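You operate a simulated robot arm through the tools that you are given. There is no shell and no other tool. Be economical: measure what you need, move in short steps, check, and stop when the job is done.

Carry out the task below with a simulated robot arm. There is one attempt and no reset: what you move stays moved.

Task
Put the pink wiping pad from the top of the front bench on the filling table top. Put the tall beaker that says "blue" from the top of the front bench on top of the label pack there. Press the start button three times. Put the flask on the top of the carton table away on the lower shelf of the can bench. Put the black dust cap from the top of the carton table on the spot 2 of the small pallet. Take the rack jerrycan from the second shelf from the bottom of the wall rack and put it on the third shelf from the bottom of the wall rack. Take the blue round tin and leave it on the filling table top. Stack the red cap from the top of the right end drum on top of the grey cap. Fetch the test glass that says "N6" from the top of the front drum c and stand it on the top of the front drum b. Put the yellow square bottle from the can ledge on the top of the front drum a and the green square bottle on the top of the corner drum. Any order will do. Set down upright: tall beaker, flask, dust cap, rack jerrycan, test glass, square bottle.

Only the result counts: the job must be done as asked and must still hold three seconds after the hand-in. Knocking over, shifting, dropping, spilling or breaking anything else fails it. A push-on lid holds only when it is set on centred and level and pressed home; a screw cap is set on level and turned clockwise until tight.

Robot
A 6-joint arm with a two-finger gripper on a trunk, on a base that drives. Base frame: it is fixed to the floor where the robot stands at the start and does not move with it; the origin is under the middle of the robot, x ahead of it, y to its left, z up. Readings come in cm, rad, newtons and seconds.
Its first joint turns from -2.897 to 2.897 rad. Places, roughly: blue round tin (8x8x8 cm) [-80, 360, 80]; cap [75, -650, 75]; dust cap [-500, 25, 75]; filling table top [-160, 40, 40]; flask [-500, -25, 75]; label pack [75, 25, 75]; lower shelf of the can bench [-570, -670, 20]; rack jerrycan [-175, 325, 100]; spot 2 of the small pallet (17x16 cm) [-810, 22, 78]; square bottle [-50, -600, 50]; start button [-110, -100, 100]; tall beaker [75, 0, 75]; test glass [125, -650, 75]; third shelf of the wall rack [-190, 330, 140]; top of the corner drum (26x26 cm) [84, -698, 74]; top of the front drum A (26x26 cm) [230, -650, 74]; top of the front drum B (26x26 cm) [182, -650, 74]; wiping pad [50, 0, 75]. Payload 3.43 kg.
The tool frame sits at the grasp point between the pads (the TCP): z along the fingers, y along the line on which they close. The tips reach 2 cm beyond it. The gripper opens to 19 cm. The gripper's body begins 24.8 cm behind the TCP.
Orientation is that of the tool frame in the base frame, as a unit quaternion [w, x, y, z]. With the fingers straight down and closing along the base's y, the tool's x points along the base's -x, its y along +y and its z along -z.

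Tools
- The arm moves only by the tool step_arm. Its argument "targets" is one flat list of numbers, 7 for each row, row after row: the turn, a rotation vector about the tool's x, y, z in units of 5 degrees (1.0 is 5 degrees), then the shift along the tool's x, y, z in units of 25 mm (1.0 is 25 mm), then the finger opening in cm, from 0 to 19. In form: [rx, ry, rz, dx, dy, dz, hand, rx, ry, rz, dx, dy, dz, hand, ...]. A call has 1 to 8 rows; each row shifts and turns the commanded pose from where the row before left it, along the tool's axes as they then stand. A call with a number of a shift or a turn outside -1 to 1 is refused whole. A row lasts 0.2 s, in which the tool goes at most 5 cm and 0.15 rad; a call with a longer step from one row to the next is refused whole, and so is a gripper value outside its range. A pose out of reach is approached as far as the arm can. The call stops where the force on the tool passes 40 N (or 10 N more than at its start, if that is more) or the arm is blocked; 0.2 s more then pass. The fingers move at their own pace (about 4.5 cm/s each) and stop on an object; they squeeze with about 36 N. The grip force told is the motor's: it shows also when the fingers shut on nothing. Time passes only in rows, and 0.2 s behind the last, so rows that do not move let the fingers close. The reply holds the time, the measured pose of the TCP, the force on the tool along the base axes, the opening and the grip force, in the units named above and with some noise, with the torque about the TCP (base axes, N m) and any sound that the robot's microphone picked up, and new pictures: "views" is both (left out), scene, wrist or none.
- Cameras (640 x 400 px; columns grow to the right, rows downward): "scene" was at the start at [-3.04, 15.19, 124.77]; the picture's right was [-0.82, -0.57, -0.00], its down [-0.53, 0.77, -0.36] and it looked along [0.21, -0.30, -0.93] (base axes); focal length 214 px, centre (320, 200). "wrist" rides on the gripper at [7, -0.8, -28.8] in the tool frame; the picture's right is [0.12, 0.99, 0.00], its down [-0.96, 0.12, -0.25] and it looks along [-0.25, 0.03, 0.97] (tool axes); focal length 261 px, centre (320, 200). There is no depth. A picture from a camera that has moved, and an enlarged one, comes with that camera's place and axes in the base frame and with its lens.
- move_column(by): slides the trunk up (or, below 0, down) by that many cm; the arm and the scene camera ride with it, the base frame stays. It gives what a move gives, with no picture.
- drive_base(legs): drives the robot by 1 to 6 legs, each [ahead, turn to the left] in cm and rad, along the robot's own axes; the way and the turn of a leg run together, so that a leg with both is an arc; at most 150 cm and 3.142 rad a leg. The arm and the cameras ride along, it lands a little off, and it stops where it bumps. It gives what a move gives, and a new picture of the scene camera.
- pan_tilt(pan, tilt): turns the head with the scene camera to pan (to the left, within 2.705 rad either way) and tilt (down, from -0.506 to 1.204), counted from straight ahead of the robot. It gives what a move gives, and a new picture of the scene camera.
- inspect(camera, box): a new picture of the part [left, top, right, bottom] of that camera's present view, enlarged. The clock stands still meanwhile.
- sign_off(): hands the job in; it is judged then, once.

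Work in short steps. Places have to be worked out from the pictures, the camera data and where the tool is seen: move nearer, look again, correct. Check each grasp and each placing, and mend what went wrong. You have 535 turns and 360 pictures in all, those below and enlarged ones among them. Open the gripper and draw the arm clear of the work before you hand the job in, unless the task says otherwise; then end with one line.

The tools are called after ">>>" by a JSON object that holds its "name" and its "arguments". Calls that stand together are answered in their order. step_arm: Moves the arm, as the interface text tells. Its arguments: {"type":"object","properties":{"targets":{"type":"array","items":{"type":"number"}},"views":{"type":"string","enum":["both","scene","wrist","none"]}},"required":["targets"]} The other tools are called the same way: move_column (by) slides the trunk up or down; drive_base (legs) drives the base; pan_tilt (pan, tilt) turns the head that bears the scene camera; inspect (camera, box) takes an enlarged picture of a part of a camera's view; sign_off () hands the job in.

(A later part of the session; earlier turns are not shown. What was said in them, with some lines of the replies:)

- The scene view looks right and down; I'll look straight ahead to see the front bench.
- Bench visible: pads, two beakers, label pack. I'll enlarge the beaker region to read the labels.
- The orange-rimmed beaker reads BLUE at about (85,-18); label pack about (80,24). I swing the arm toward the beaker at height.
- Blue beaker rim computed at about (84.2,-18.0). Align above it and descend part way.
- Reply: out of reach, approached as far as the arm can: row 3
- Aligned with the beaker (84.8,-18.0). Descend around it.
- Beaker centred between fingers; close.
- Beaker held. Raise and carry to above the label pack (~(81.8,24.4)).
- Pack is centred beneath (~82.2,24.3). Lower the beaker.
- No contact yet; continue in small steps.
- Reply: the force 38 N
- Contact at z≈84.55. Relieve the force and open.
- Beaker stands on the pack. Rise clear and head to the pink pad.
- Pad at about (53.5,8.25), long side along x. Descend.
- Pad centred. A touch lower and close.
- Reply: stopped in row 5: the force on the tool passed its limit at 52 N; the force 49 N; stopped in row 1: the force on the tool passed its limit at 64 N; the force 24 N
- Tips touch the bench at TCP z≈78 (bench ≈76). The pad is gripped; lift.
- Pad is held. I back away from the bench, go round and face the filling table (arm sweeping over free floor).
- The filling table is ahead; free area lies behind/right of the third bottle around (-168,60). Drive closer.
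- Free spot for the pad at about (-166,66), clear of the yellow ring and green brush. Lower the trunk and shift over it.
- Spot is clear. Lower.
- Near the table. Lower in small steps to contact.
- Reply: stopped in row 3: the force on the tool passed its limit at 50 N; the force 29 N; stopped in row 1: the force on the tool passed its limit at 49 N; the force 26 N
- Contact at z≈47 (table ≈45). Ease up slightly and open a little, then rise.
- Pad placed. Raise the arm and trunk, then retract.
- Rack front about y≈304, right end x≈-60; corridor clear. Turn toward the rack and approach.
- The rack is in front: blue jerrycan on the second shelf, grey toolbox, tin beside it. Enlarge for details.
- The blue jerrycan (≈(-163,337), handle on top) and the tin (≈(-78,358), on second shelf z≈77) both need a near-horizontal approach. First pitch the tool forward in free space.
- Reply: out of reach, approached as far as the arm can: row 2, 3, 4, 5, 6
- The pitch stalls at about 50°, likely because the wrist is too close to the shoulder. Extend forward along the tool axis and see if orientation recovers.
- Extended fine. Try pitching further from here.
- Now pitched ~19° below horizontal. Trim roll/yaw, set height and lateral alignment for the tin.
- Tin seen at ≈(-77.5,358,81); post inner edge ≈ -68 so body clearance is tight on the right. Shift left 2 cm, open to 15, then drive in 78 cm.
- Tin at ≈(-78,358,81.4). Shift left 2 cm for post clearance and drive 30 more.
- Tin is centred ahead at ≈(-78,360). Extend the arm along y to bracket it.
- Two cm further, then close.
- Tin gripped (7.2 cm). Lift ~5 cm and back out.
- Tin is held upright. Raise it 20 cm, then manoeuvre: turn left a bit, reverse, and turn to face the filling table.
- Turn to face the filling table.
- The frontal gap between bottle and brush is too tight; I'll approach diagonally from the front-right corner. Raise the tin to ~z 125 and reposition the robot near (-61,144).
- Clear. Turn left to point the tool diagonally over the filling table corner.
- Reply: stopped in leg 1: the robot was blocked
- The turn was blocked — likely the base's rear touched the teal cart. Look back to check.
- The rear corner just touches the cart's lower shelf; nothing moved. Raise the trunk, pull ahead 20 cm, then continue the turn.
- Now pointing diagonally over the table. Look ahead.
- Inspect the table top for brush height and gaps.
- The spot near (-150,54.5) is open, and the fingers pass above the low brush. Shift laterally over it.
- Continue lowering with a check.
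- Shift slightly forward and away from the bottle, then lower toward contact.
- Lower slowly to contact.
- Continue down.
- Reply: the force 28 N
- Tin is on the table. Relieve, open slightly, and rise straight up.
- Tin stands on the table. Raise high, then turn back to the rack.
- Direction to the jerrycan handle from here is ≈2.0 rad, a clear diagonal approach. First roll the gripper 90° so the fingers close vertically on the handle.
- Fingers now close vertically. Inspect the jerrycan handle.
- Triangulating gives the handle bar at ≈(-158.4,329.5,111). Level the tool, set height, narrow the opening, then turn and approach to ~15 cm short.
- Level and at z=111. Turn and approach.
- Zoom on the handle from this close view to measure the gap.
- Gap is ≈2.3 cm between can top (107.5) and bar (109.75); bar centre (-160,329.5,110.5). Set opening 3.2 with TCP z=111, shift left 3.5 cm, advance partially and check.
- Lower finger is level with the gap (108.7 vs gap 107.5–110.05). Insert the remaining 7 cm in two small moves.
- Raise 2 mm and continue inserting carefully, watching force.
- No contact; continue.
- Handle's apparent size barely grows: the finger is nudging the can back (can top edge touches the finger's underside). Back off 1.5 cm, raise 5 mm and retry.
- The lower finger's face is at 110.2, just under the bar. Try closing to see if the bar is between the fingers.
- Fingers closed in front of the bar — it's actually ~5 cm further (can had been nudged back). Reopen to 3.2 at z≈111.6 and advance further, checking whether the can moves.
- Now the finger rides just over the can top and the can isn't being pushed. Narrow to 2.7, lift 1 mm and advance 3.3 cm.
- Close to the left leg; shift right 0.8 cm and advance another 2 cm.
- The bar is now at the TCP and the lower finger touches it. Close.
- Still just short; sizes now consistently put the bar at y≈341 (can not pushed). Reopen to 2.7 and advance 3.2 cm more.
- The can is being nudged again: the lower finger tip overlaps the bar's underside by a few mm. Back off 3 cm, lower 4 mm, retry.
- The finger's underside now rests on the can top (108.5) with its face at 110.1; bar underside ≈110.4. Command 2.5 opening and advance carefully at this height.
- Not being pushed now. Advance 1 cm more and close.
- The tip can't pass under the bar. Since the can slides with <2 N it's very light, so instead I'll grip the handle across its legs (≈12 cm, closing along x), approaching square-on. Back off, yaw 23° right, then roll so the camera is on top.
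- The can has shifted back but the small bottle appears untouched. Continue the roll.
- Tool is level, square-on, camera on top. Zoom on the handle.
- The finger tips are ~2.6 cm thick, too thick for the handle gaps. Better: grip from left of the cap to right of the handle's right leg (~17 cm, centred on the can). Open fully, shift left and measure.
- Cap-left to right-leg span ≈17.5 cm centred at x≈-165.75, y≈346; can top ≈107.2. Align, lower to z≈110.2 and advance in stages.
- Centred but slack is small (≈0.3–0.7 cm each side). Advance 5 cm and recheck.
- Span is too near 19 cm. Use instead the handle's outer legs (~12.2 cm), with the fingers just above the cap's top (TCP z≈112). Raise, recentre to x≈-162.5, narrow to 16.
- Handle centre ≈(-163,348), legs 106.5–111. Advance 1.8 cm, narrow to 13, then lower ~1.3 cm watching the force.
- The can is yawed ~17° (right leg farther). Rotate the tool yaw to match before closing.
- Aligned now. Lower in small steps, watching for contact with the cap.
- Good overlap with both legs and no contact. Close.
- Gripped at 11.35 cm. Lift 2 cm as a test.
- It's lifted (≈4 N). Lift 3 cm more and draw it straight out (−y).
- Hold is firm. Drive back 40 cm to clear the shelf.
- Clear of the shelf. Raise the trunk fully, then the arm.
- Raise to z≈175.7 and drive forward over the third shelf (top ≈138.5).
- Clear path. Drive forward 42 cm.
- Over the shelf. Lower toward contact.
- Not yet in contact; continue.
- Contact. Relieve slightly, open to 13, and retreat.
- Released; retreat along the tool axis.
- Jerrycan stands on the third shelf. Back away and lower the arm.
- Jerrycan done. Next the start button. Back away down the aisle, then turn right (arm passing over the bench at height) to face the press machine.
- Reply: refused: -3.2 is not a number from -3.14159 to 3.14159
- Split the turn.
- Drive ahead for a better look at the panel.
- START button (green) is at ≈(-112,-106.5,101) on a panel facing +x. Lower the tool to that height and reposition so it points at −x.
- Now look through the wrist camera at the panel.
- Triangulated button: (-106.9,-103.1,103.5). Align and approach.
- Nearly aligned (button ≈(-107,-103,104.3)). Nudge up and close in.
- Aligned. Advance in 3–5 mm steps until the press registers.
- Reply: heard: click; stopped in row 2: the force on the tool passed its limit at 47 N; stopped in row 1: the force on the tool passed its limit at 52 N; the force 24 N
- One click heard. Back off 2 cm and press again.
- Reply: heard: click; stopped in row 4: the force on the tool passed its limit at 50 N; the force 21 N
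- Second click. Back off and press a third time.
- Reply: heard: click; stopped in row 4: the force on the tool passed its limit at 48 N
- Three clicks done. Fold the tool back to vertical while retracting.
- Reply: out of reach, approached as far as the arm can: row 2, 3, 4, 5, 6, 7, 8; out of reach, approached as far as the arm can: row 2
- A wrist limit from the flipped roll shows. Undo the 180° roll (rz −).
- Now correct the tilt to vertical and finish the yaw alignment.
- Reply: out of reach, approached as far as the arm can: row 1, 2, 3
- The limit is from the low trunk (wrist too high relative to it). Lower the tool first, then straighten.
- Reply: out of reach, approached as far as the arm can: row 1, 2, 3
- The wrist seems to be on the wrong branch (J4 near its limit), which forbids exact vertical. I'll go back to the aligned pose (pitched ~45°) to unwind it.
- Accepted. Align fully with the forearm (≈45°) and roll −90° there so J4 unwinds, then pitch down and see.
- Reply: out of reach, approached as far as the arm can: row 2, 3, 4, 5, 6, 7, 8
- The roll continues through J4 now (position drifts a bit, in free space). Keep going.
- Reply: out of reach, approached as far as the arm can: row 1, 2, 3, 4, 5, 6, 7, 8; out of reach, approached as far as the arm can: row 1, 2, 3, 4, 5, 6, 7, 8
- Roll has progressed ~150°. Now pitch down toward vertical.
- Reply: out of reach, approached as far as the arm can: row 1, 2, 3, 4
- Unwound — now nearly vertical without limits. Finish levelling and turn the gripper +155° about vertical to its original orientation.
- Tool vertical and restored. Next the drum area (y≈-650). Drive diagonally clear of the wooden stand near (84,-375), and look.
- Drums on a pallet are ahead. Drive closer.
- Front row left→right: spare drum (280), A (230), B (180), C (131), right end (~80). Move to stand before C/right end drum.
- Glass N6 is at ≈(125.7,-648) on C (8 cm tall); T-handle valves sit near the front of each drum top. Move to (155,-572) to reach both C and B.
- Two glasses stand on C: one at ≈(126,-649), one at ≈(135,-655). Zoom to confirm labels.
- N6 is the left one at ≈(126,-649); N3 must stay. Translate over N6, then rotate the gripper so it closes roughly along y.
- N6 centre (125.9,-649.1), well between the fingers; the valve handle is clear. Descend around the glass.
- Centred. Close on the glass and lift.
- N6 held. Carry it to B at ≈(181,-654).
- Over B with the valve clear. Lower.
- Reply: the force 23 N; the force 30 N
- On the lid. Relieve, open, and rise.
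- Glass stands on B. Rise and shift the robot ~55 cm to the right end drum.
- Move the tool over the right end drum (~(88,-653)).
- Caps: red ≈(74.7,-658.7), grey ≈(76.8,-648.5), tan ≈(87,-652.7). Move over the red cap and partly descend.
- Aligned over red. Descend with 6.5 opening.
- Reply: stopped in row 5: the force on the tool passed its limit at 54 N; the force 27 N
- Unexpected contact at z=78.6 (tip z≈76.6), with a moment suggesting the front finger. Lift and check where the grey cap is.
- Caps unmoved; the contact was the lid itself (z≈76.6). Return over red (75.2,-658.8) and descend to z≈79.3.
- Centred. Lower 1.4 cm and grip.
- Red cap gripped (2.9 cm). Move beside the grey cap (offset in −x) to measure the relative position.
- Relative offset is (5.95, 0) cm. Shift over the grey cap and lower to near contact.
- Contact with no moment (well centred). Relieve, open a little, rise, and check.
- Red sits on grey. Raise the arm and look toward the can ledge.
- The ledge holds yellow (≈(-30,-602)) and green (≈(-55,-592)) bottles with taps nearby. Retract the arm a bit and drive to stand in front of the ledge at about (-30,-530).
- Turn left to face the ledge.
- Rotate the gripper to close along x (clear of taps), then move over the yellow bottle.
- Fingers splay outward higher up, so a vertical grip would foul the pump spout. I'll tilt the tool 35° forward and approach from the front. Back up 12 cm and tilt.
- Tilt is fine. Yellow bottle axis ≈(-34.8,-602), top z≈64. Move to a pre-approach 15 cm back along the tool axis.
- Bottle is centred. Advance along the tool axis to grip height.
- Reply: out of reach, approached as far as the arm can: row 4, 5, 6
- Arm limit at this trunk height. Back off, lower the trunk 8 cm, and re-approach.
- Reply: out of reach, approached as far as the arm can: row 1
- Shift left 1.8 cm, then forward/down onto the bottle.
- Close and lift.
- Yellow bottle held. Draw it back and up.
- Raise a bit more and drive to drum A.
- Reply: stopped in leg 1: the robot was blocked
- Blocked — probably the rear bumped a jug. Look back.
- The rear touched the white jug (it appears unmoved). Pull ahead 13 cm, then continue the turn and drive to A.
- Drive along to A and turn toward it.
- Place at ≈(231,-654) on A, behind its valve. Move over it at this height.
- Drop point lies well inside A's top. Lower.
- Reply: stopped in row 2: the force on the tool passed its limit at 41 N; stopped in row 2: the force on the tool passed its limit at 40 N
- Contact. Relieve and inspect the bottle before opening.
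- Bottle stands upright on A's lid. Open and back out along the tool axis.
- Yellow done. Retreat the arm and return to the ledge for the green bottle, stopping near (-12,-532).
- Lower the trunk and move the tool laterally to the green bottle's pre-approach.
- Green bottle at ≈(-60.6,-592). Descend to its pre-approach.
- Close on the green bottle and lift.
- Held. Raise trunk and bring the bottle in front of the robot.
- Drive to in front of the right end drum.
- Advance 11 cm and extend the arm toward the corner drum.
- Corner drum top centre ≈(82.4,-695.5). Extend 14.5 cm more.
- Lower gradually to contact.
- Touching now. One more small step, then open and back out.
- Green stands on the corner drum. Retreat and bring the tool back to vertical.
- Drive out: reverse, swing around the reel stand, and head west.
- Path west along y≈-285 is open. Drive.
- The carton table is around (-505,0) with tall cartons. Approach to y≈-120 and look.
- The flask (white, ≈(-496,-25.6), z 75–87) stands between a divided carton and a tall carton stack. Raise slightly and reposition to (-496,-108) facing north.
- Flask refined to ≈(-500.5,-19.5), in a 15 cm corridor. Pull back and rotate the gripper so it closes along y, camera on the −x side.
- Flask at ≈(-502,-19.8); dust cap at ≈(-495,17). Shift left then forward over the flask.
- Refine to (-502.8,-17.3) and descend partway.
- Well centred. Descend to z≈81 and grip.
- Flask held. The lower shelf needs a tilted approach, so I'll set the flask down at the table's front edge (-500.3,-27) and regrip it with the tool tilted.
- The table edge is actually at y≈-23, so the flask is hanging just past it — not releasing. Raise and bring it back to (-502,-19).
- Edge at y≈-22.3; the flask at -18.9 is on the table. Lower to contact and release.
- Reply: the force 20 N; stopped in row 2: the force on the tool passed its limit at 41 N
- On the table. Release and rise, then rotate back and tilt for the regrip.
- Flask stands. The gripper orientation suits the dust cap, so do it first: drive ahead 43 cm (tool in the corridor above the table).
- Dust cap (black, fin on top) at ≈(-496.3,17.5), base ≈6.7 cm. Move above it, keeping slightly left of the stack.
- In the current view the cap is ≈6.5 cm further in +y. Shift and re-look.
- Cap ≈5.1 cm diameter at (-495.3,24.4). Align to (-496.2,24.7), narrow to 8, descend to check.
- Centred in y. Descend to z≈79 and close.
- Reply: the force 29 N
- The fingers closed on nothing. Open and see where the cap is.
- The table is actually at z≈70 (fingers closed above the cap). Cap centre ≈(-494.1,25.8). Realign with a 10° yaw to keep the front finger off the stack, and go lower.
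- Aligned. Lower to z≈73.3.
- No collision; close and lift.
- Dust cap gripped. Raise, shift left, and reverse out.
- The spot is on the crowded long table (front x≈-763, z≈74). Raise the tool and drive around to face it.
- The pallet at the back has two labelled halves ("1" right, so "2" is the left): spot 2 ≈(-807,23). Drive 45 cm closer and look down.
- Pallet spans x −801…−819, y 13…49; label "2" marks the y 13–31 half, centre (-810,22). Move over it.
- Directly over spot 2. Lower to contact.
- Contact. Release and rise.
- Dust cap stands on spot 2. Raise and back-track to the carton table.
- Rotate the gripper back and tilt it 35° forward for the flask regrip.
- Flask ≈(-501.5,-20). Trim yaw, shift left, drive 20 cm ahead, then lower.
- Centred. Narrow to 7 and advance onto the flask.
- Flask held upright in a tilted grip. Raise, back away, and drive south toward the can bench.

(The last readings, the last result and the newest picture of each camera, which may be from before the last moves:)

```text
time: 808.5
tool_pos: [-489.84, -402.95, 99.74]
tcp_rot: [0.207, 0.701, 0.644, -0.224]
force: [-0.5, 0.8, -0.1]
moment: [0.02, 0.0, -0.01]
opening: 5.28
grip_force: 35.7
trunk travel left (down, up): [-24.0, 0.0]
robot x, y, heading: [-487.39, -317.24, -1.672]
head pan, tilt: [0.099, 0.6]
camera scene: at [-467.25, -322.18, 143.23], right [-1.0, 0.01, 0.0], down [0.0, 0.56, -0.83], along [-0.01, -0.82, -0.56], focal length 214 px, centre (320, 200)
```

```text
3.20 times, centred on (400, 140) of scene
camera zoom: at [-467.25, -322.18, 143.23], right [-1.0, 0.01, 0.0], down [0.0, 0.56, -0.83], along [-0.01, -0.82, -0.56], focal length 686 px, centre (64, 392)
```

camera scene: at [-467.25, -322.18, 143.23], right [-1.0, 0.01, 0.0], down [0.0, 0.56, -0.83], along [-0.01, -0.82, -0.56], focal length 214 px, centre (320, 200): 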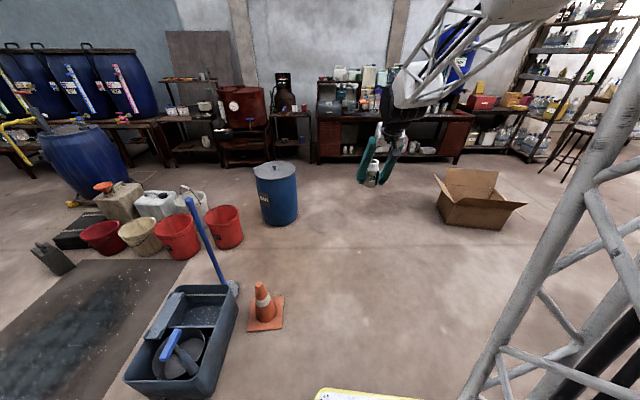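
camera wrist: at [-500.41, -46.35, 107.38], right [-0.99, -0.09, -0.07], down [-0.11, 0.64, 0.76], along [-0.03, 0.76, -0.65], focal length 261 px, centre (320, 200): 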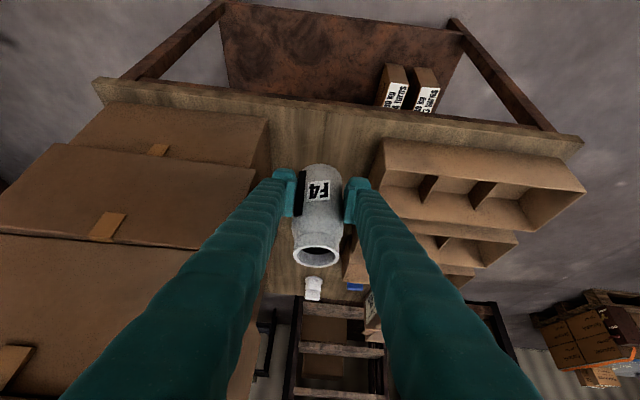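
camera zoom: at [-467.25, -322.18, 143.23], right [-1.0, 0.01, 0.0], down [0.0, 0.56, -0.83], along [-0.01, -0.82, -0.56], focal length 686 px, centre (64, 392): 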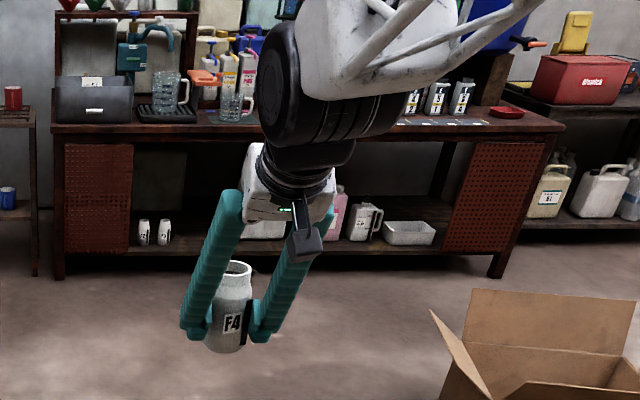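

The can bench's lower shelf (z≈15, front y≈-632) has a free stretch around x≈-537. Drive to (-537,-533) facing it.

>>> {"name": "drive_base", "arguments": {"legs": [[0, -0.129], [120, 0], [92, 0], [0, 0.23]]}}

>>> {"name": "inspect", "arguments": {"camera": "scene", "box": [220, 120, 480, 300]}}

```text
time: 820.5
tool_pos: [-528.73, -608.82, 99.68]
tcp_rot: [0.22, 0.665, 0.682, -0.212]
force: [0.2, 0.2, -0.8]
moment: [0.0, -0.03, -0.04]
opening: 5.21
grip_force: 36.2
trunk travel left (down, up): [-24.0, 0.0]
robot x, y, heading: [-535.48, -523.51, -1.57]
head pan, tilt: [0.099, 0.6]
camera scene: at [-515.06, -526.12, 143.23], right [-1.0, -0.1, 0.0], down [-0.06, 0.56, -0.83], along [0.08, -0.82, -0.56], focal length 214 px, centre (320, 200)
```

scene: 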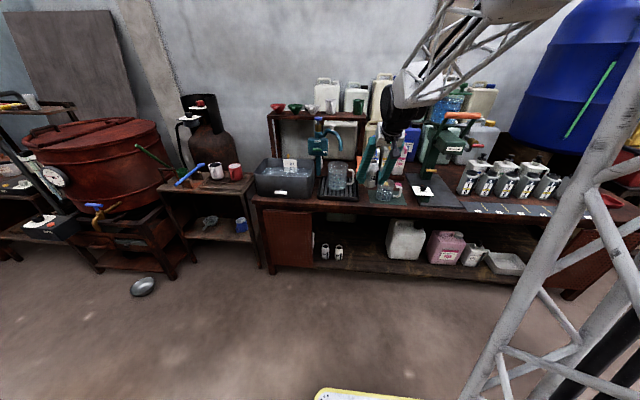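

```text
2.22 times, centred on (350, 210) of scene
camera zoom: at [-515.06, -526.12, 143.23], right [-1.0, -0.1, 0.0], down [-0.06, 0.56, -0.83], along [0.08, -0.82, -0.56], focal length 477 px, centre (253, 178)
```

zoom: 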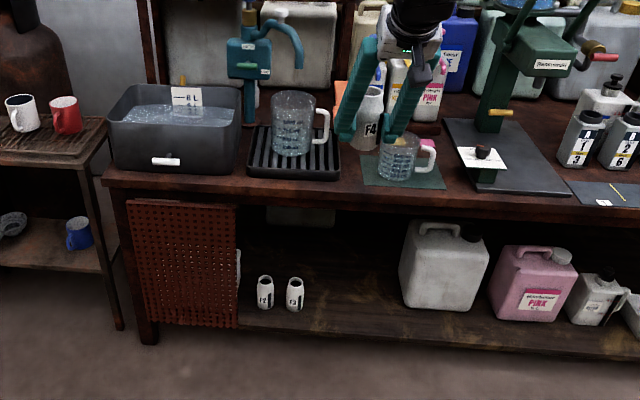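

Target (-537,-637) on the shelf between F3 and the white jug. Back up 20 cm, lower the trunk, and extend while lowering (keeping the arm long to avoid wrist singularity).

>>> {"name": "drive_base", "arguments": {"legs": [[-20, 0]]}}

>>> {"name": "move_column", "arguments": {"by": -24}}

>>> {"name": "step_arm", "arguments": {"targets": [0, 0, 0, -0.7, -0.28, 0.6, 0, 0, 0, 0, -0.7, -0.28, 0.6, 0, 0, 0, 0, -0.7, -0.28, 0.6, 0, 0, 0, 0, -0.7, -0.28, 0.6, 0, 0, 0, 0, -0.7, -0.28, 0.6, 0, 0, 0, 0, -0.7, -0.28, 0.6, 0, 0, 0, 0, -0.7, -0.28, 0.6, 0, 0, 0, 0, -0.7, -0.28, 0.6, 0], "views": "none"}}

>>> {"name": "step_arm", "arguments": {"targets": [0, 0, 0, 0, -0.28, 1, 0, 0, 0, 0, 0, -0.28, 1, 0, 0, 0, 0, 0.3, -0.28, 0.95, 0, 0, 0, 0, 0.3, -0.28, 0.95, 0, 0, 0, 0, 0.58, 0, 0.81, 0], "views": "none"}}

```text
time: 822.1
tool_pos: [-528.76, -588.48, 99.76]
tcp_rot: [0.219, 0.665, 0.681, -0.213]
force: [0.1, -0.1, -0.5]
moment: [0.01, 0.02, -0.02]
opening: 5.16
grip_force: 35.9
trunk travel left (down, up): [-24.0, 0.0]
robot x, y, heading: [-535.87, -503.12, -1.569]
head pan, tilt: [0.099, 0.6]
camera scene: at [-515.05, -505.87, 143.23], right [-1.0, -0.1, 0.0], down [-0.06, 0.56, -0.82], along [0.08, -0.82, -0.57], focal length 214 px, centre (320, 200)
```

scene: 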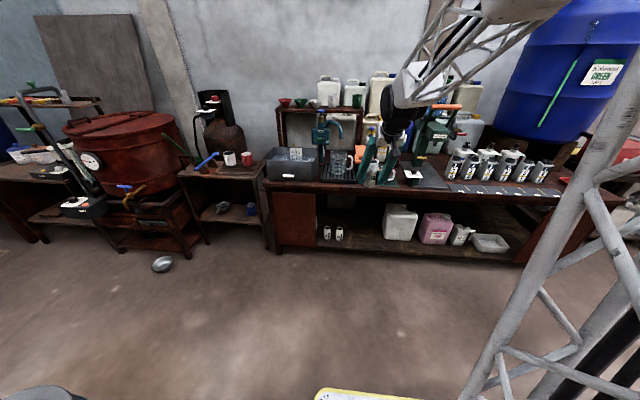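

```text
time: 824.6
tool_pos: [-528.91, -588.61, 75.68]
tcp_rot: [0.219, 0.665, 0.681, -0.212]
force: [-0.6, -0.1, -0.2]
moment: [0.05, -0.03, -0.01]
opening: 5.15
grip_force: 36.2
trunk travel left (down, up): [0.0, 24.0]
robot x, y, heading: [-535.71, -502.9, -1.567]
head pan, tilt: [0.099, 0.6]
```

```text
time: 826.4
tool_pos: [-533.82, -607.04, 73.97]
tcp_rot: [0.219, 0.665, 0.681, -0.212]
force: [0.1, -0.2, -0.3]
moment: [0.06, 0.01, 0.0]
opening: 5.14
grip_force: 36.4
trunk travel left (down, up): [0.0, 24.0]
robot x, y, heading: [-535.78, -503.08, -1.572]
head pan, tilt: [0.099, 0.6]
```

```text
time: 827.6
tool_pos: [-536.61, -611.64, 62.77]
tcp_rot: [0.22, 0.665, 0.681, -0.213]
force: [0.2, 0.8, 0.7]
moment: [0.03, 0.03, 0.02]
opening: 5.13
grip_force: 36.1
trunk travel left (down, up): [0.0, 24.0]
robot x, y, heading: [-535.6, -503.01, -1.569]
head pan, tilt: [0.099, 0.6]
```

The opening has crept from 5.45 to 5.13 cm; check the flask in the grip.

>>> {"name": "step_arm", "arguments": {"targets": [0, 0, 0, 0.58, 0, 0.81, 0, 0, 0, 0, 0.58, 0, 0.81, 0, 0, 0, 0, 0.58, 0, 0.81, 0, 0, 0, 0, 0.58, 0, 0.81, 0], "views": "both"}}

```text
time: 828.6
tool_pos: [-536.53, -611.6, 52.7]
tcp_rot: [0.22, 0.665, 0.682, -0.212]
force: [0.2, 1.4, 1.2]
moment: [0.05, 0.02, 0.04]
opening: 5.11
grip_force: 35.8
trunk travel left (down, up): [0.0, 24.0]
robot x, y, heading: [-535.44, -502.95, -1.569]
head pan, tilt: [0.099, 0.6]
camera scene: at [-515.05, -505.84, 119.24], right [-1.0, -0.1, 0.0], down [-0.06, 0.56, -0.83], along [0.08, -0.82, -0.56], focal length 214 px, centre (320, 200)
camera wrist: at [-538.09, -589.3, 72.03], right [0.99, 0.12, -0.07], down [0.13, -0.64, 0.76], along [0.05, -0.76, -0.64], focal length 261 px, centre (320, 200)
```

scene: 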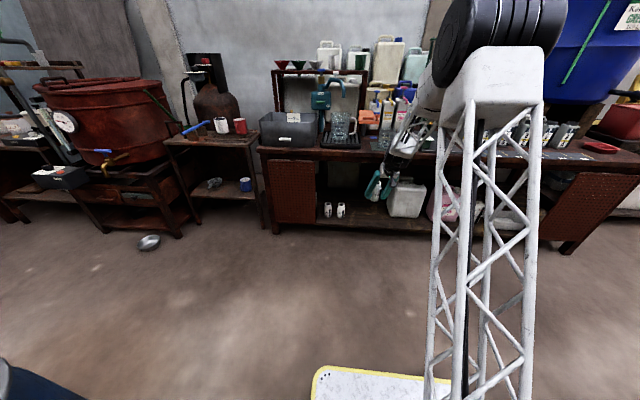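
wrist: 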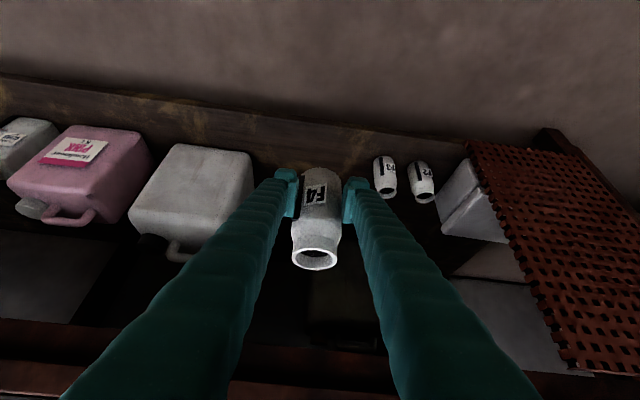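

Flask is fine. The slot between the jug (x≈-551) and F3 (x≈-519) is clear. Lower to about z=28 in front of the bench.

>>> {"name": "step_arm", "arguments": {"targets": [0, 0, 0, 0.58, 0, 0.81, 0, 0, 0, 0, 0.58, 0, 0.81, 0, 0, 0, 0, 0.58, 0, 0.81, 0, 0, 0, 0, 0.58, 0, 0.81, 0, 0, 0, 0, 0.58, 0, 0.81, 0, 0, 0, 0, 0.58, 0, 0.81, 0], "views": "none"}}

>>> {"name": "step_arm", "arguments": {"targets": [0, 0, 0, 0.58, 0, 0.81, 0, 0, 0, 0, 0.58, 0, 0.81, 0, 0, 0, 0, 0.58, 0, 0.81, 0], "views": "wrist"}}

```text
time: 830.0
tool_pos: [-535.09, -610.9, 40.16]
tcp_rot: [0.198, 0.582, 0.758, -0.219]
force: [-0.2, -0.9, 1.0]
moment: [0.29, -0.07, 0.08]
opening: 5.12
grip_force: 35.6
out of reach, approached as far as the arm can: row 4, 5
trunk travel left (down, up): [0.0, 24.0]
robot x, y, heading: [-535.81, -503.15, -1.573]
head pan, tilt: [0.099, 0.6]
```

```text
time: 830.8
tool_pos: [-536.56, -611.65, 33.15]
tcp_rot: [0.222, 0.664, 0.683, -0.207]
force: [0.7, 0.1, 0.0]
moment: [0.08, 0.02, -0.04]
opening: 5.1
grip_force: 35.9
out of reach, approached as far as the arm can: row 3
trunk travel left (down, up): [0.0, 24.0]
robot x, y, heading: [-535.38, -502.94, -1.574]
head pan, tilt: [0.099, 0.6]
camera wrist: at [-538.4, -589.36, 52.62], right [0.99, 0.13, -0.06], down [0.13, -0.64, 0.76], along [0.06, -0.76, -0.65], focal length 261 px, centre (320, 200)
```

wrist: 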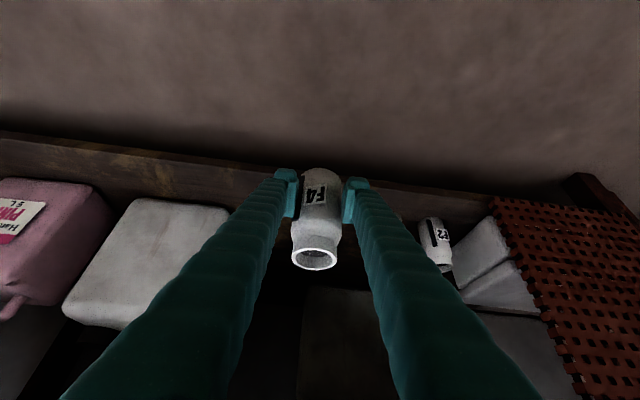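

Passed the awkward region and recovered. Lower a bit more in small steps.

>>> {"name": "step_arm", "arguments": {"targets": [0, 0, 0, 0.29, 0, 0.4, 0, 0, 0, 0, 0.29, 0, 0.4, 0, 0, 0, 0, 0, 0, 0, 0], "views": "none"}}

```text
time: 831.6
tool_pos: [-537.09, -612.16, 31.12]
tcp_rot: [0.222, 0.664, 0.684, -0.205]
force: [0.0, 0.5, -0.1]
moment: [0.01, 0.0, -0.01]
opening: 5.11
grip_force: 36.2
out of reach, approached as far as the arm can: row 1, 2
trunk travel left (down, up): [0.0, 24.0]
robot x, y, heading: [-535.64, -502.89, -1.572]
head pan, tilt: [0.099, 0.6]
```

Likely at full stretch; pull the tool back 10 cm toward the robot and lower again.

>>> {"name": "step_arm", "arguments": {"targets": [0, 0, 0, 0.81, 0, -0.58, 0, 0, 0, 0, 0.81, 0, -0.58, 0, 0, 0, 0, 0.81, 0, -0.58, 0, 0, 0, 0, 0.81, 0, -0.58, 0, 0, 0, 0, 0.58, 0, 0.81, 0, 0, 0, 0, 0.58, 0, 0.81, 0, 0, 0, 0, 0.58, 0, 0.81, 0], "views": "none"}}

```text
time: 833.2
tool_pos: [-543.5, -604.67, 26.84]
tcp_rot: [0.222, 0.66, 0.686, -0.212]
force: [0.2, 0.6, 0.8]
moment: [0.24, 0.02, -0.02]
opening: 5.1
grip_force: 35.9
out of reach, approached as far as the arm can: row 1, 2, 3, 4, 5, 6, 7
trunk travel left (down, up): [0.0, 24.0]
robot x, y, heading: [-535.72, -502.69, -1.574]
head pan, tilt: [0.099, 0.6]
```

>>> {"name": "step_arm", "arguments": {"targets": [0, 0, 0, 0, 0, 0, 0, 0, 0, 0, 0, 0, 0, 0, 0, 0, 0, 0, 0, 0, 0, 0, 0, 0, 0, 0, 0, 0], "views": "both"}}

```text
time: 834.2
tool_pos: [-543.4, -604.65, 26.62]
tcp_rot: [0.222, 0.659, 0.687, -0.211]
force: [0.3, 0.2, -0.7]
moment: [0.0, 0.01, -0.03]
opening: 5.11
grip_force: 35.7
trunk travel left (down, up): [0.0, 24.0]
robot x, y, heading: [-535.67, -503.08, -1.573]
head pan, tilt: [0.099, 0.6]
camera scene: at [-515.06, -505.87, 119.23], right [-1.0, -0.1, 0.0], down [-0.06, 0.56, -0.82], along [0.08, -0.82, -0.57], focal length 214 px, centre (320, 200)
camera wrist: at [-545.32, -582.3, 45.89], right [0.99, 0.14, -0.07], down [0.14, -0.63, 0.76], along [0.06, -0.76, -0.64], focal length 261 px, centre (320, 200)
```

scene: 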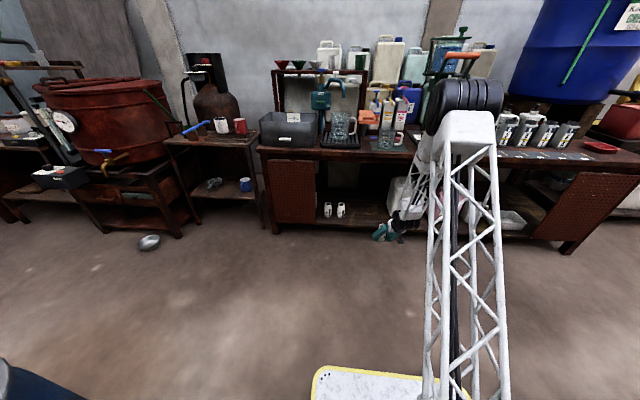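
wrist: 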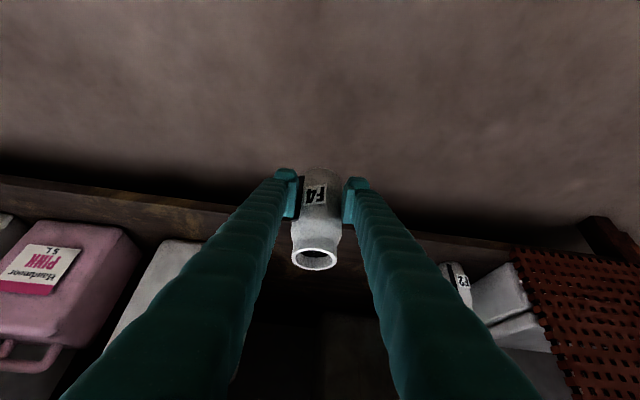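

Shelf top ≈15; flask bottom is at ≈21. Try lowering further with lateral correction.

>>> {"name": "step_arm", "arguments": {"targets": [0, 0, 0, 0.3, 0.3, 0.4, 0, 0, 0, 0, 0.3, 0.3, 0.4, 0, 0, 0, 0, 0.3, 0.3, 0.4, 0, 0, 0, 0, 0.3, 0.3, 0.4, 0, 0, 0, 0, 0, 0, 0, 0], "views": "none"}}

```text
time: 835.4
tool_pos: [-543.53, -604.64, 22.07]
tcp_rot: [0.225, 0.662, 0.685, -0.204]
force: [0.2, 0.3, -0.8]
moment: [0.02, 0.01, -0.01]
opening: 5.08
grip_force: 36.1
out of reach, approached as far as the arm can: row 1, 2, 3, 4
trunk travel left (down, up): [0.0, 24.0]
robot x, y, heading: [-535.09, -502.85, -1.573]
head pan, tilt: [0.099, 0.6]
```

Height is reachable but laterally it sits 8 cm right of centre; compensate with a small base turn. Raise 2.5 cm, then turn left 0.06.

>>> {"name": "step_arm", "arguments": {"targets": [0, 0, 0, -0.3, 0, -0.4, 0, 0, 0, 0, -0.3, 0, -0.4, 0, 0, 0, 0, 0, 0, 0, 0], "views": "none"}}

>>> {"name": "drive_base", "arguments": {"legs": [[0, 0.05]]}}

```text
time: 836.2
tool_pos: [-544.2, -604.81, 24.68]
tcp_rot: [0.221, 0.663, 0.684, -0.209]
force: [-0.7, 0.5, -1.0]
moment: [-0.01, -0.03, 0.0]
opening: 5.08
grip_force: 35.7
out of reach, approached as far as the arm can: row 1
trunk travel left (down, up): [0.0, 24.0]
robot x, y, heading: [-535.66, -502.85, -1.565]
head pan, tilt: [0.099, 0.6]
```

```text
time: 837.0
tool_pos: [-538.94, -605.0, 24.59]
tcp_rot: [0.228, 0.646, 0.7, -0.204]
force: [0.4, 0.4, -1.5]
moment: [-0.01, 0.0, -0.02]
opening: 5.07
grip_force: 36.3
trunk travel left (down, up): [0.0, 24.0]
robot x, y, heading: [-535.83, -502.82, -1.522]
head pan, tilt: [0.099, 0.6]
camera scene: at [-514.94, -504.81, 119.23], right [-0.99, -0.15, 0.0], down [-0.08, 0.56, -0.82], along [0.12, -0.82, -0.57], focal length 214 px, centre (320, 200)
```

scene: 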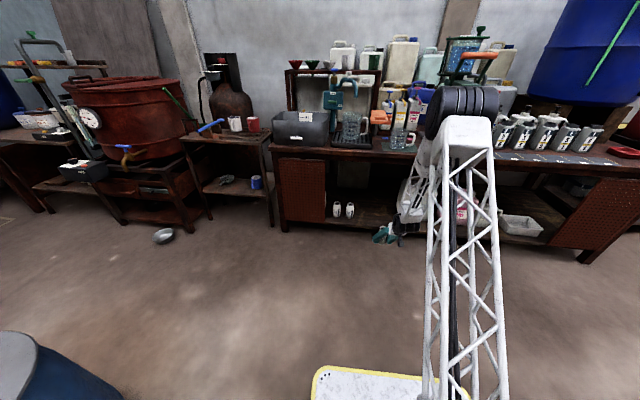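

Drive forward 16 cm and check.

>>> {"name": "drive_base", "arguments": {"legs": [[16, 0]]}}

>>> {"name": "step_arm", "arguments": {"targets": [0, 0, 0, 0, 0, 0, 0], "views": "wrist"}}

```text
time: 838.4
tool_pos: [-538.15, -621.15, 24.56]
tcp_rot: [0.227, 0.646, 0.7, -0.203]
force: [-0.2, -0.3, -1.0]
moment: [0.01, 0.0, -0.01]
opening: 5.07
grip_force: 36.2
trunk travel left (down, up): [0.0, 24.0]
robot x, y, heading: [-534.74, -518.85, -1.516]
head pan, tilt: [0.099, 0.6]
camera scene: at [-514.14, -520.83, 119.23], right [-0.99, -0.15, 0.0], down [-0.08, 0.56, -0.82], along [0.12, -0.82, -0.57], focal length 214 px, centre (320, 200)
```

scene: 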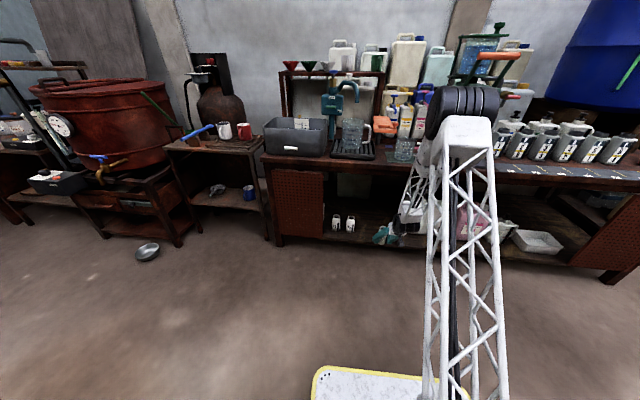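

```text
time: 838.8
tool_pos: [-538.1, -621.08, 24.65]
tcp_rot: [0.228, 0.645, 0.7, -0.203]
force: [0.1, 0.1, -0.9]
moment: [0.02, 0.0, -0.01]
opening: 5.06
grip_force: 35.9
trunk travel left (down, up): [0.0, 24.0]
robot x, y, heading: [-534.88, -518.76, -1.516]
head pan, tilt: [0.099, 0.6]
camera wrist: at [-541.0, -598.9, 43.98], right [0.98, 0.18, -0.06], down [0.16, -0.63, 0.76], along [0.1, -0.76, -0.65], focal length 261 px, centre (320, 200)
```

wrist: 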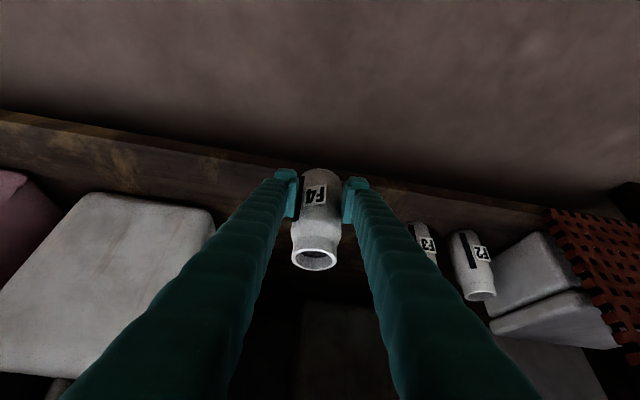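

Clear on both sides. Drive 15 cm more.

>>> {"name": "drive_base", "arguments": {"legs": [[15, 0]]}}

>>> {"name": "step_arm", "arguments": {"targets": [0, 0, 0, 0, 0, 0, 0], "views": "wrist"}}

```text
time: 840.2
tool_pos: [-537.35, -635.96, 24.6]
tcp_rot: [0.227, 0.646, 0.7, -0.204]
force: [-0.9, 0.1, -0.5]
moment: [0.02, 0.0, -0.02]
opening: 5.04
grip_force: 35.9
trunk travel left (down, up): [0.0, 24.0]
robot x, y, heading: [-534.07, -534.07, -1.522]
head pan, tilt: [0.099, 0.6]
camera scene: at [-513.39, -535.83, 119.23], right [-0.99, -0.15, 0.0], down [-0.08, 0.56, -0.82], along [0.12, -0.82, -0.57], focal length 214 px, centre (320, 200)
```

scene: 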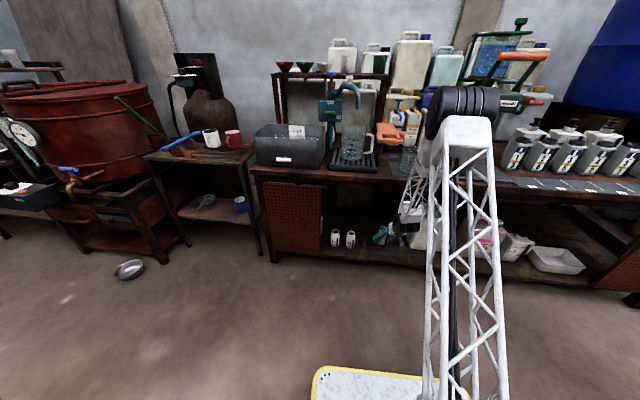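

```text
time: 840.6
tool_pos: [-537.28, -636.1, 24.59]
tcp_rot: [0.228, 0.646, 0.7, -0.203]
force: [0.4, -0.3, 0.5]
moment: [-0.01, 0.02, -0.02]
opening: 5.04
grip_force: 35.7
trunk travel left (down, up): [0.0, 24.0]
robot x, y, heading: [-534.17, -533.88, -1.519]
head pan, tilt: [0.099, 0.6]
camera wrist: at [-540.34, -613.87, 43.98], right [0.98, 0.18, -0.06], down [0.16, -0.63, 0.76], along [0.1, -0.76, -0.65], focal length 261 px, centre (320, 200)
```

wrist: 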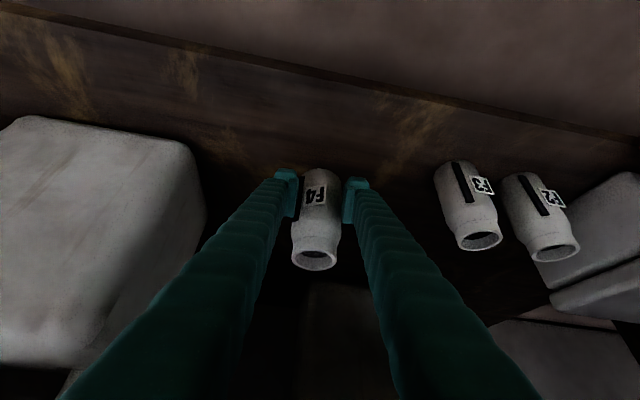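

Flask is over the shelf beside F3. Lower to contact.

>>> {"name": "step_arm", "arguments": {"targets": [0, 0, 0, 0.23, 0, 0.32, 0, 0, 0, 0, 0.23, 0, 0.32, 0], "views": "none"}}

>>> {"name": "step_arm", "arguments": {"targets": [0, 0, 0, 0.1, 0, 0.15, 0, 0, 0, 0, 0.1, 0, 0.15, 0], "views": "none"}}

>>> {"name": "step_arm", "arguments": {"targets": [0, 0, 0, 0.1, 0, 0.15, 0, 0, 0, 0, 0.1, 0, 0.15, 0], "views": "none"}}

```text
time: 841.2
tool_pos: [-537.46, -636.11, 22.67]
tcp_rot: [0.228, 0.648, 0.699, -0.201]
force: [0.8, -0.3, -0.5]
moment: [0.01, 0.05, -0.01]
opening: 5.04
grip_force: 35.9
trunk travel left (down, up): [0.0, 24.0]
robot x, y, heading: [-533.96, -533.84, -1.523]
head pan, tilt: [0.099, 0.6]
```

```text
time: 841.8
tool_pos: [-537.36, -636.17, 21.82]
tcp_rot: [0.229, 0.647, 0.699, -0.2]
force: [-0.8, -1.2, -0.4]
moment: [0.06, -0.01, -0.01]
opening: 5.03
grip_force: 36.0
trunk travel left (down, up): [0.0, 24.0]
robot x, y, heading: [-534.01, -534.0, -1.522]
head pan, tilt: [0.099, 0.6]
```

```text
time: 842.4
tool_pos: [-537.39, -636.27, 20.81]
tcp_rot: [0.23, 0.647, 0.7, -0.198]
force: [0.8, 0.6, -0.3]
moment: [0.01, 0.02, 0.0]
opening: 5.06
grip_force: 36.3
trunk travel left (down, up): [0.0, 24.0]
robot x, y, heading: [-534.02, -533.99, -1.52]
head pan, tilt: [0.099, 0.6]
```

>>> {"name": "step_arm", "arguments": {"targets": [0, 0, 0, 0.08, 0, 0.11, 0, 0, 0, 0, 0.08, 0, 0.11, 0], "views": "wrist"}}

>>> {"name": "step_arm", "arguments": {"targets": [0, 0, 0, 0.08, 0, 0.11, 0, 0, 0, 0, 0.08, 0, 0.11, 0], "views": "none"}}

```text
time: 843.0
tool_pos: [-537.24, -636.49, 20.23]
tcp_rot: [0.23, 0.648, 0.698, -0.199]
force: [-1.8, 0.2, -0.5]
moment: [0.02, -0.01, -0.02]
opening: 5.02
grip_force: 36.0
out of reach, approached as far as the arm can: row 2
trunk travel left (down, up): [0.0, 24.0]
robot x, y, heading: [-534.14, -534.17, -1.527]
head pan, tilt: [0.099, 0.6]
camera wrist: at [-540.45, -614.37, 39.7], right [0.98, 0.18, -0.05], down [0.15, -0.63, 0.76], along [0.11, -0.75, -0.65], focal length 261 px, centre (320, 200)
```

wrist: 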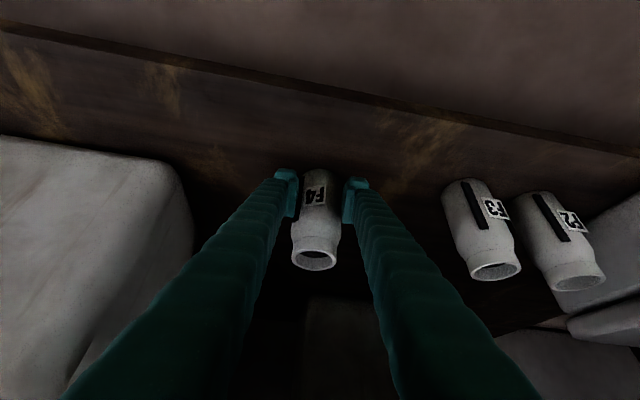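

```text
time: 843.6
tool_pos: [-537.25, -636.8, 20.18]
tcp_rot: [0.23, 0.647, 0.699, -0.199]
force: [0.9, 6.7, 28.1]
moment: [0.05, 0.26, -0.06]
opening: 5.02
grip_force: 36.0
out of reach, approached as far as the arm can: row 2
trunk travel left (down, up): [0.0, 24.0]
robot x, y, heading: [-533.9, -534.05, -1.52]
head pan, tilt: [0.099, 0.6]
```

On the shelf. Relieve, open, and back straight out with the base.

>>> {"name": "step_arm", "arguments": {"targets": [0, 0, 0, -0.06, 0, -0.08, 0, 0, 0, 0, 0, 0, 0, 5.6, 0, 0, 0, 0, 0, 0, 6.4, 0, 0, 0, 0, 0, 0, 7, 0, 0, 0, 0, 0, 0, 7], "views": "wrist"}}

>>> {"name": "drive_base", "arguments": {"legs": [[-30, 0]]}}

>>> {"name": "step_arm", "arguments": {"targets": [0, 0, 0, 0, 0, 0, 7], "views": "wrist"}}

```text
time: 844.8
tool_pos: [-537.41, -636.69, 20.09]
tcp_rot: [0.229, 0.648, 0.699, -0.198]
force: [0.8, -0.9, -0.1]
moment: [-0.02, 0.0, 0.0]
opening: 6.97
grip_force: 0.1
trunk travel left (down, up): [0.0, 24.0]
robot x, y, heading: [-534.2, -534.17, -1.522]
head pan, tilt: [0.099, 0.6]
camera wrist: at [-540.44, -614.6, 39.53], right [0.98, 0.18, -0.05], down [0.15, -0.63, 0.76], along [0.1, -0.75, -0.65], focal length 261 px, centre (320, 200)
```

wrist: 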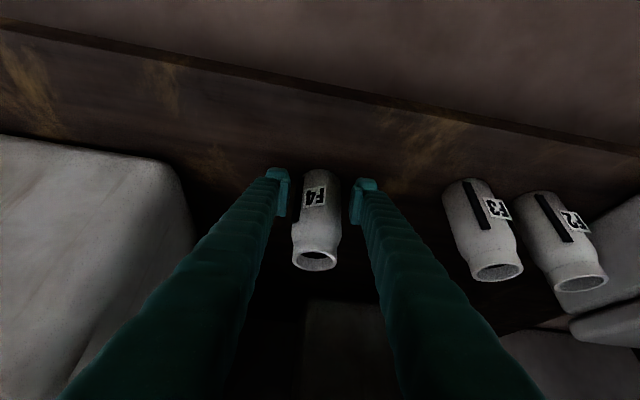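

```text
time: 846.8
tool_pos: [-538.73, -606.78, 20.25]
tcp_rot: [0.23, 0.648, 0.699, -0.199]
force: [1.0, -0.2, 0.0]
moment: [0.02, 0.04, -0.04]
opening: 6.98
grip_force: 0.0
trunk travel left (down, up): [0.0, 24.0]
robot x, y, heading: [-535.46, -504.36, -1.521]
head pan, tilt: [0.099, 0.6]
camera scene: at [-514.87, -505.98, 119.23], right [-0.99, -0.15, 0.0], down [-0.08, 0.56, -0.83], along [0.12, -0.82, -0.57], focal length 214 px, centre (320, 200)
```

scene: 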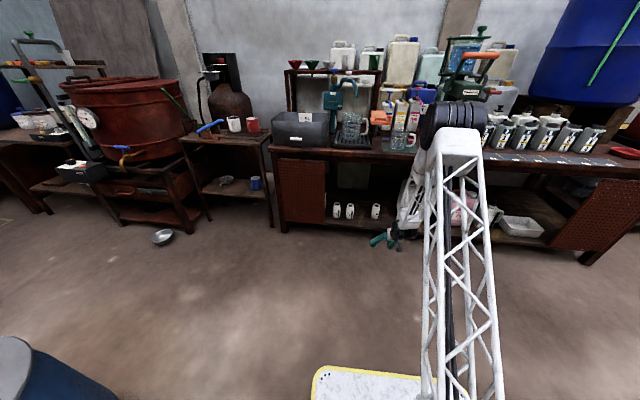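

```text
time: 847.2
tool_pos: [-538.8, -606.94, 20.22]
tcp_rot: [0.23, 0.647, 0.699, -0.198]
force: [0.3, -0.3, 1.1]
moment: [-0.01, 0.02, -0.04]
opening: 7.0
grip_force: 0.0
trunk travel left (down, up): [0.0, 24.0]
robot x, y, heading: [-535.29, -504.67, -1.521]
head pan, tilt: [0.099, 0.6]
camera wrist: at [-541.9, -584.78, 39.55], right [0.98, 0.18, -0.05], down [0.15, -0.63, 0.76], along [0.11, -0.75, -0.65], focal length 261 px, centre (320, 200)
```

wrist: 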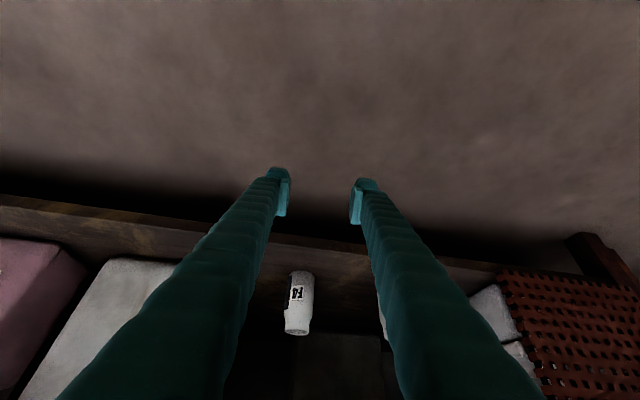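

All subtasks are done; the flask stands on the lower shelf. Back off a little more and raise the arm clear before handing in.

>>> {"name": "drive_base", "arguments": {"legs": [[-20, 0]]}}

>>> {"name": "move_column", "arguments": {"by": 20}}

>>> {"name": "inspect", "arguments": {"camera": "scene", "box": [250, 110, 450, 260]}}

```text
time: 848.8
tool_pos: [-539.22, -586.88, 20.14]
tcp_rot: [0.23, 0.645, 0.701, -0.198]
force: [-0.9, 0.3, -0.1]
moment: [0.01, -0.02, 0.02]
opening: 6.98
grip_force: 0.1
trunk travel left (down, up): [0.0, 24.0]
robot x, y, heading: [-536.89, -483.98, -1.518]
head pan, tilt: [0.099, 0.6]
camera scene: at [-515.9, -485.81, 119.23], right [-0.99, -0.15, 0.0], down [-0.09, 0.56, -0.82], along [0.13, -0.82, -0.57], focal length 214 px, centre (320, 200)
```

scene: 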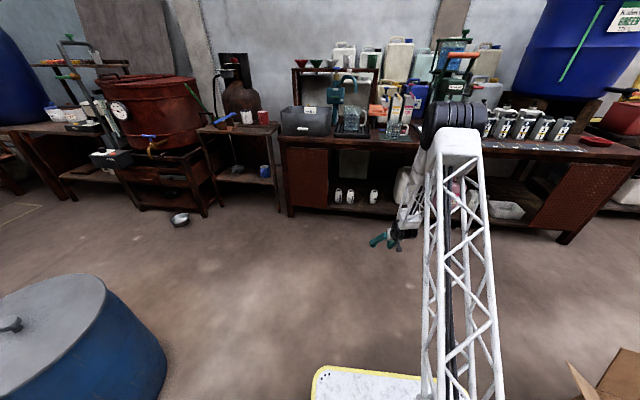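

```text
time: 851.0
tool_pos: [-539.39, -586.8, 40.12]
tcp_rot: [0.23, 0.646, 0.701, -0.198]
force: [0.2, 0.1, -0.1]
moment: [0.0, 0.0, -0.03]
opening: 7.02
grip_force: 0.0
trunk travel left (down, up): [-20.0, 4.0]
robot x, y, heading: [-536.55, -484.04, -1.519]
head pan, tilt: [0.099, 0.6]
```

```text
2.67 times, centred on (350, 185) of scene
camera zoom: at [-515.9, -485.81, 139.23], right [-0.99, -0.15, 0.0], down [-0.09, 0.56, -0.82], along [0.13, -0.82, -0.57], focal length 572 px, centre (240, 240)
```

zoom: 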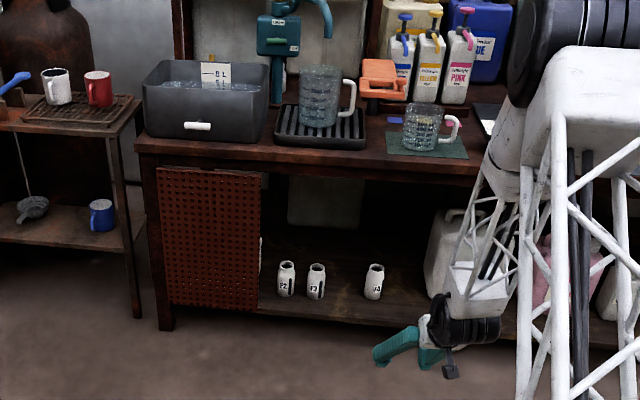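

F2, F3 and F4 all stand upright on the lower shelf, the gripper is open and the arm is clear, so I hand the job in.

>>> {"name": "sign_off", "arguments": {}}

```text
The job is handed in.
```

I carried out every item in the task and handed the job in; I saw each object where it belongs at the time I placed it, and the start button clicked three times.
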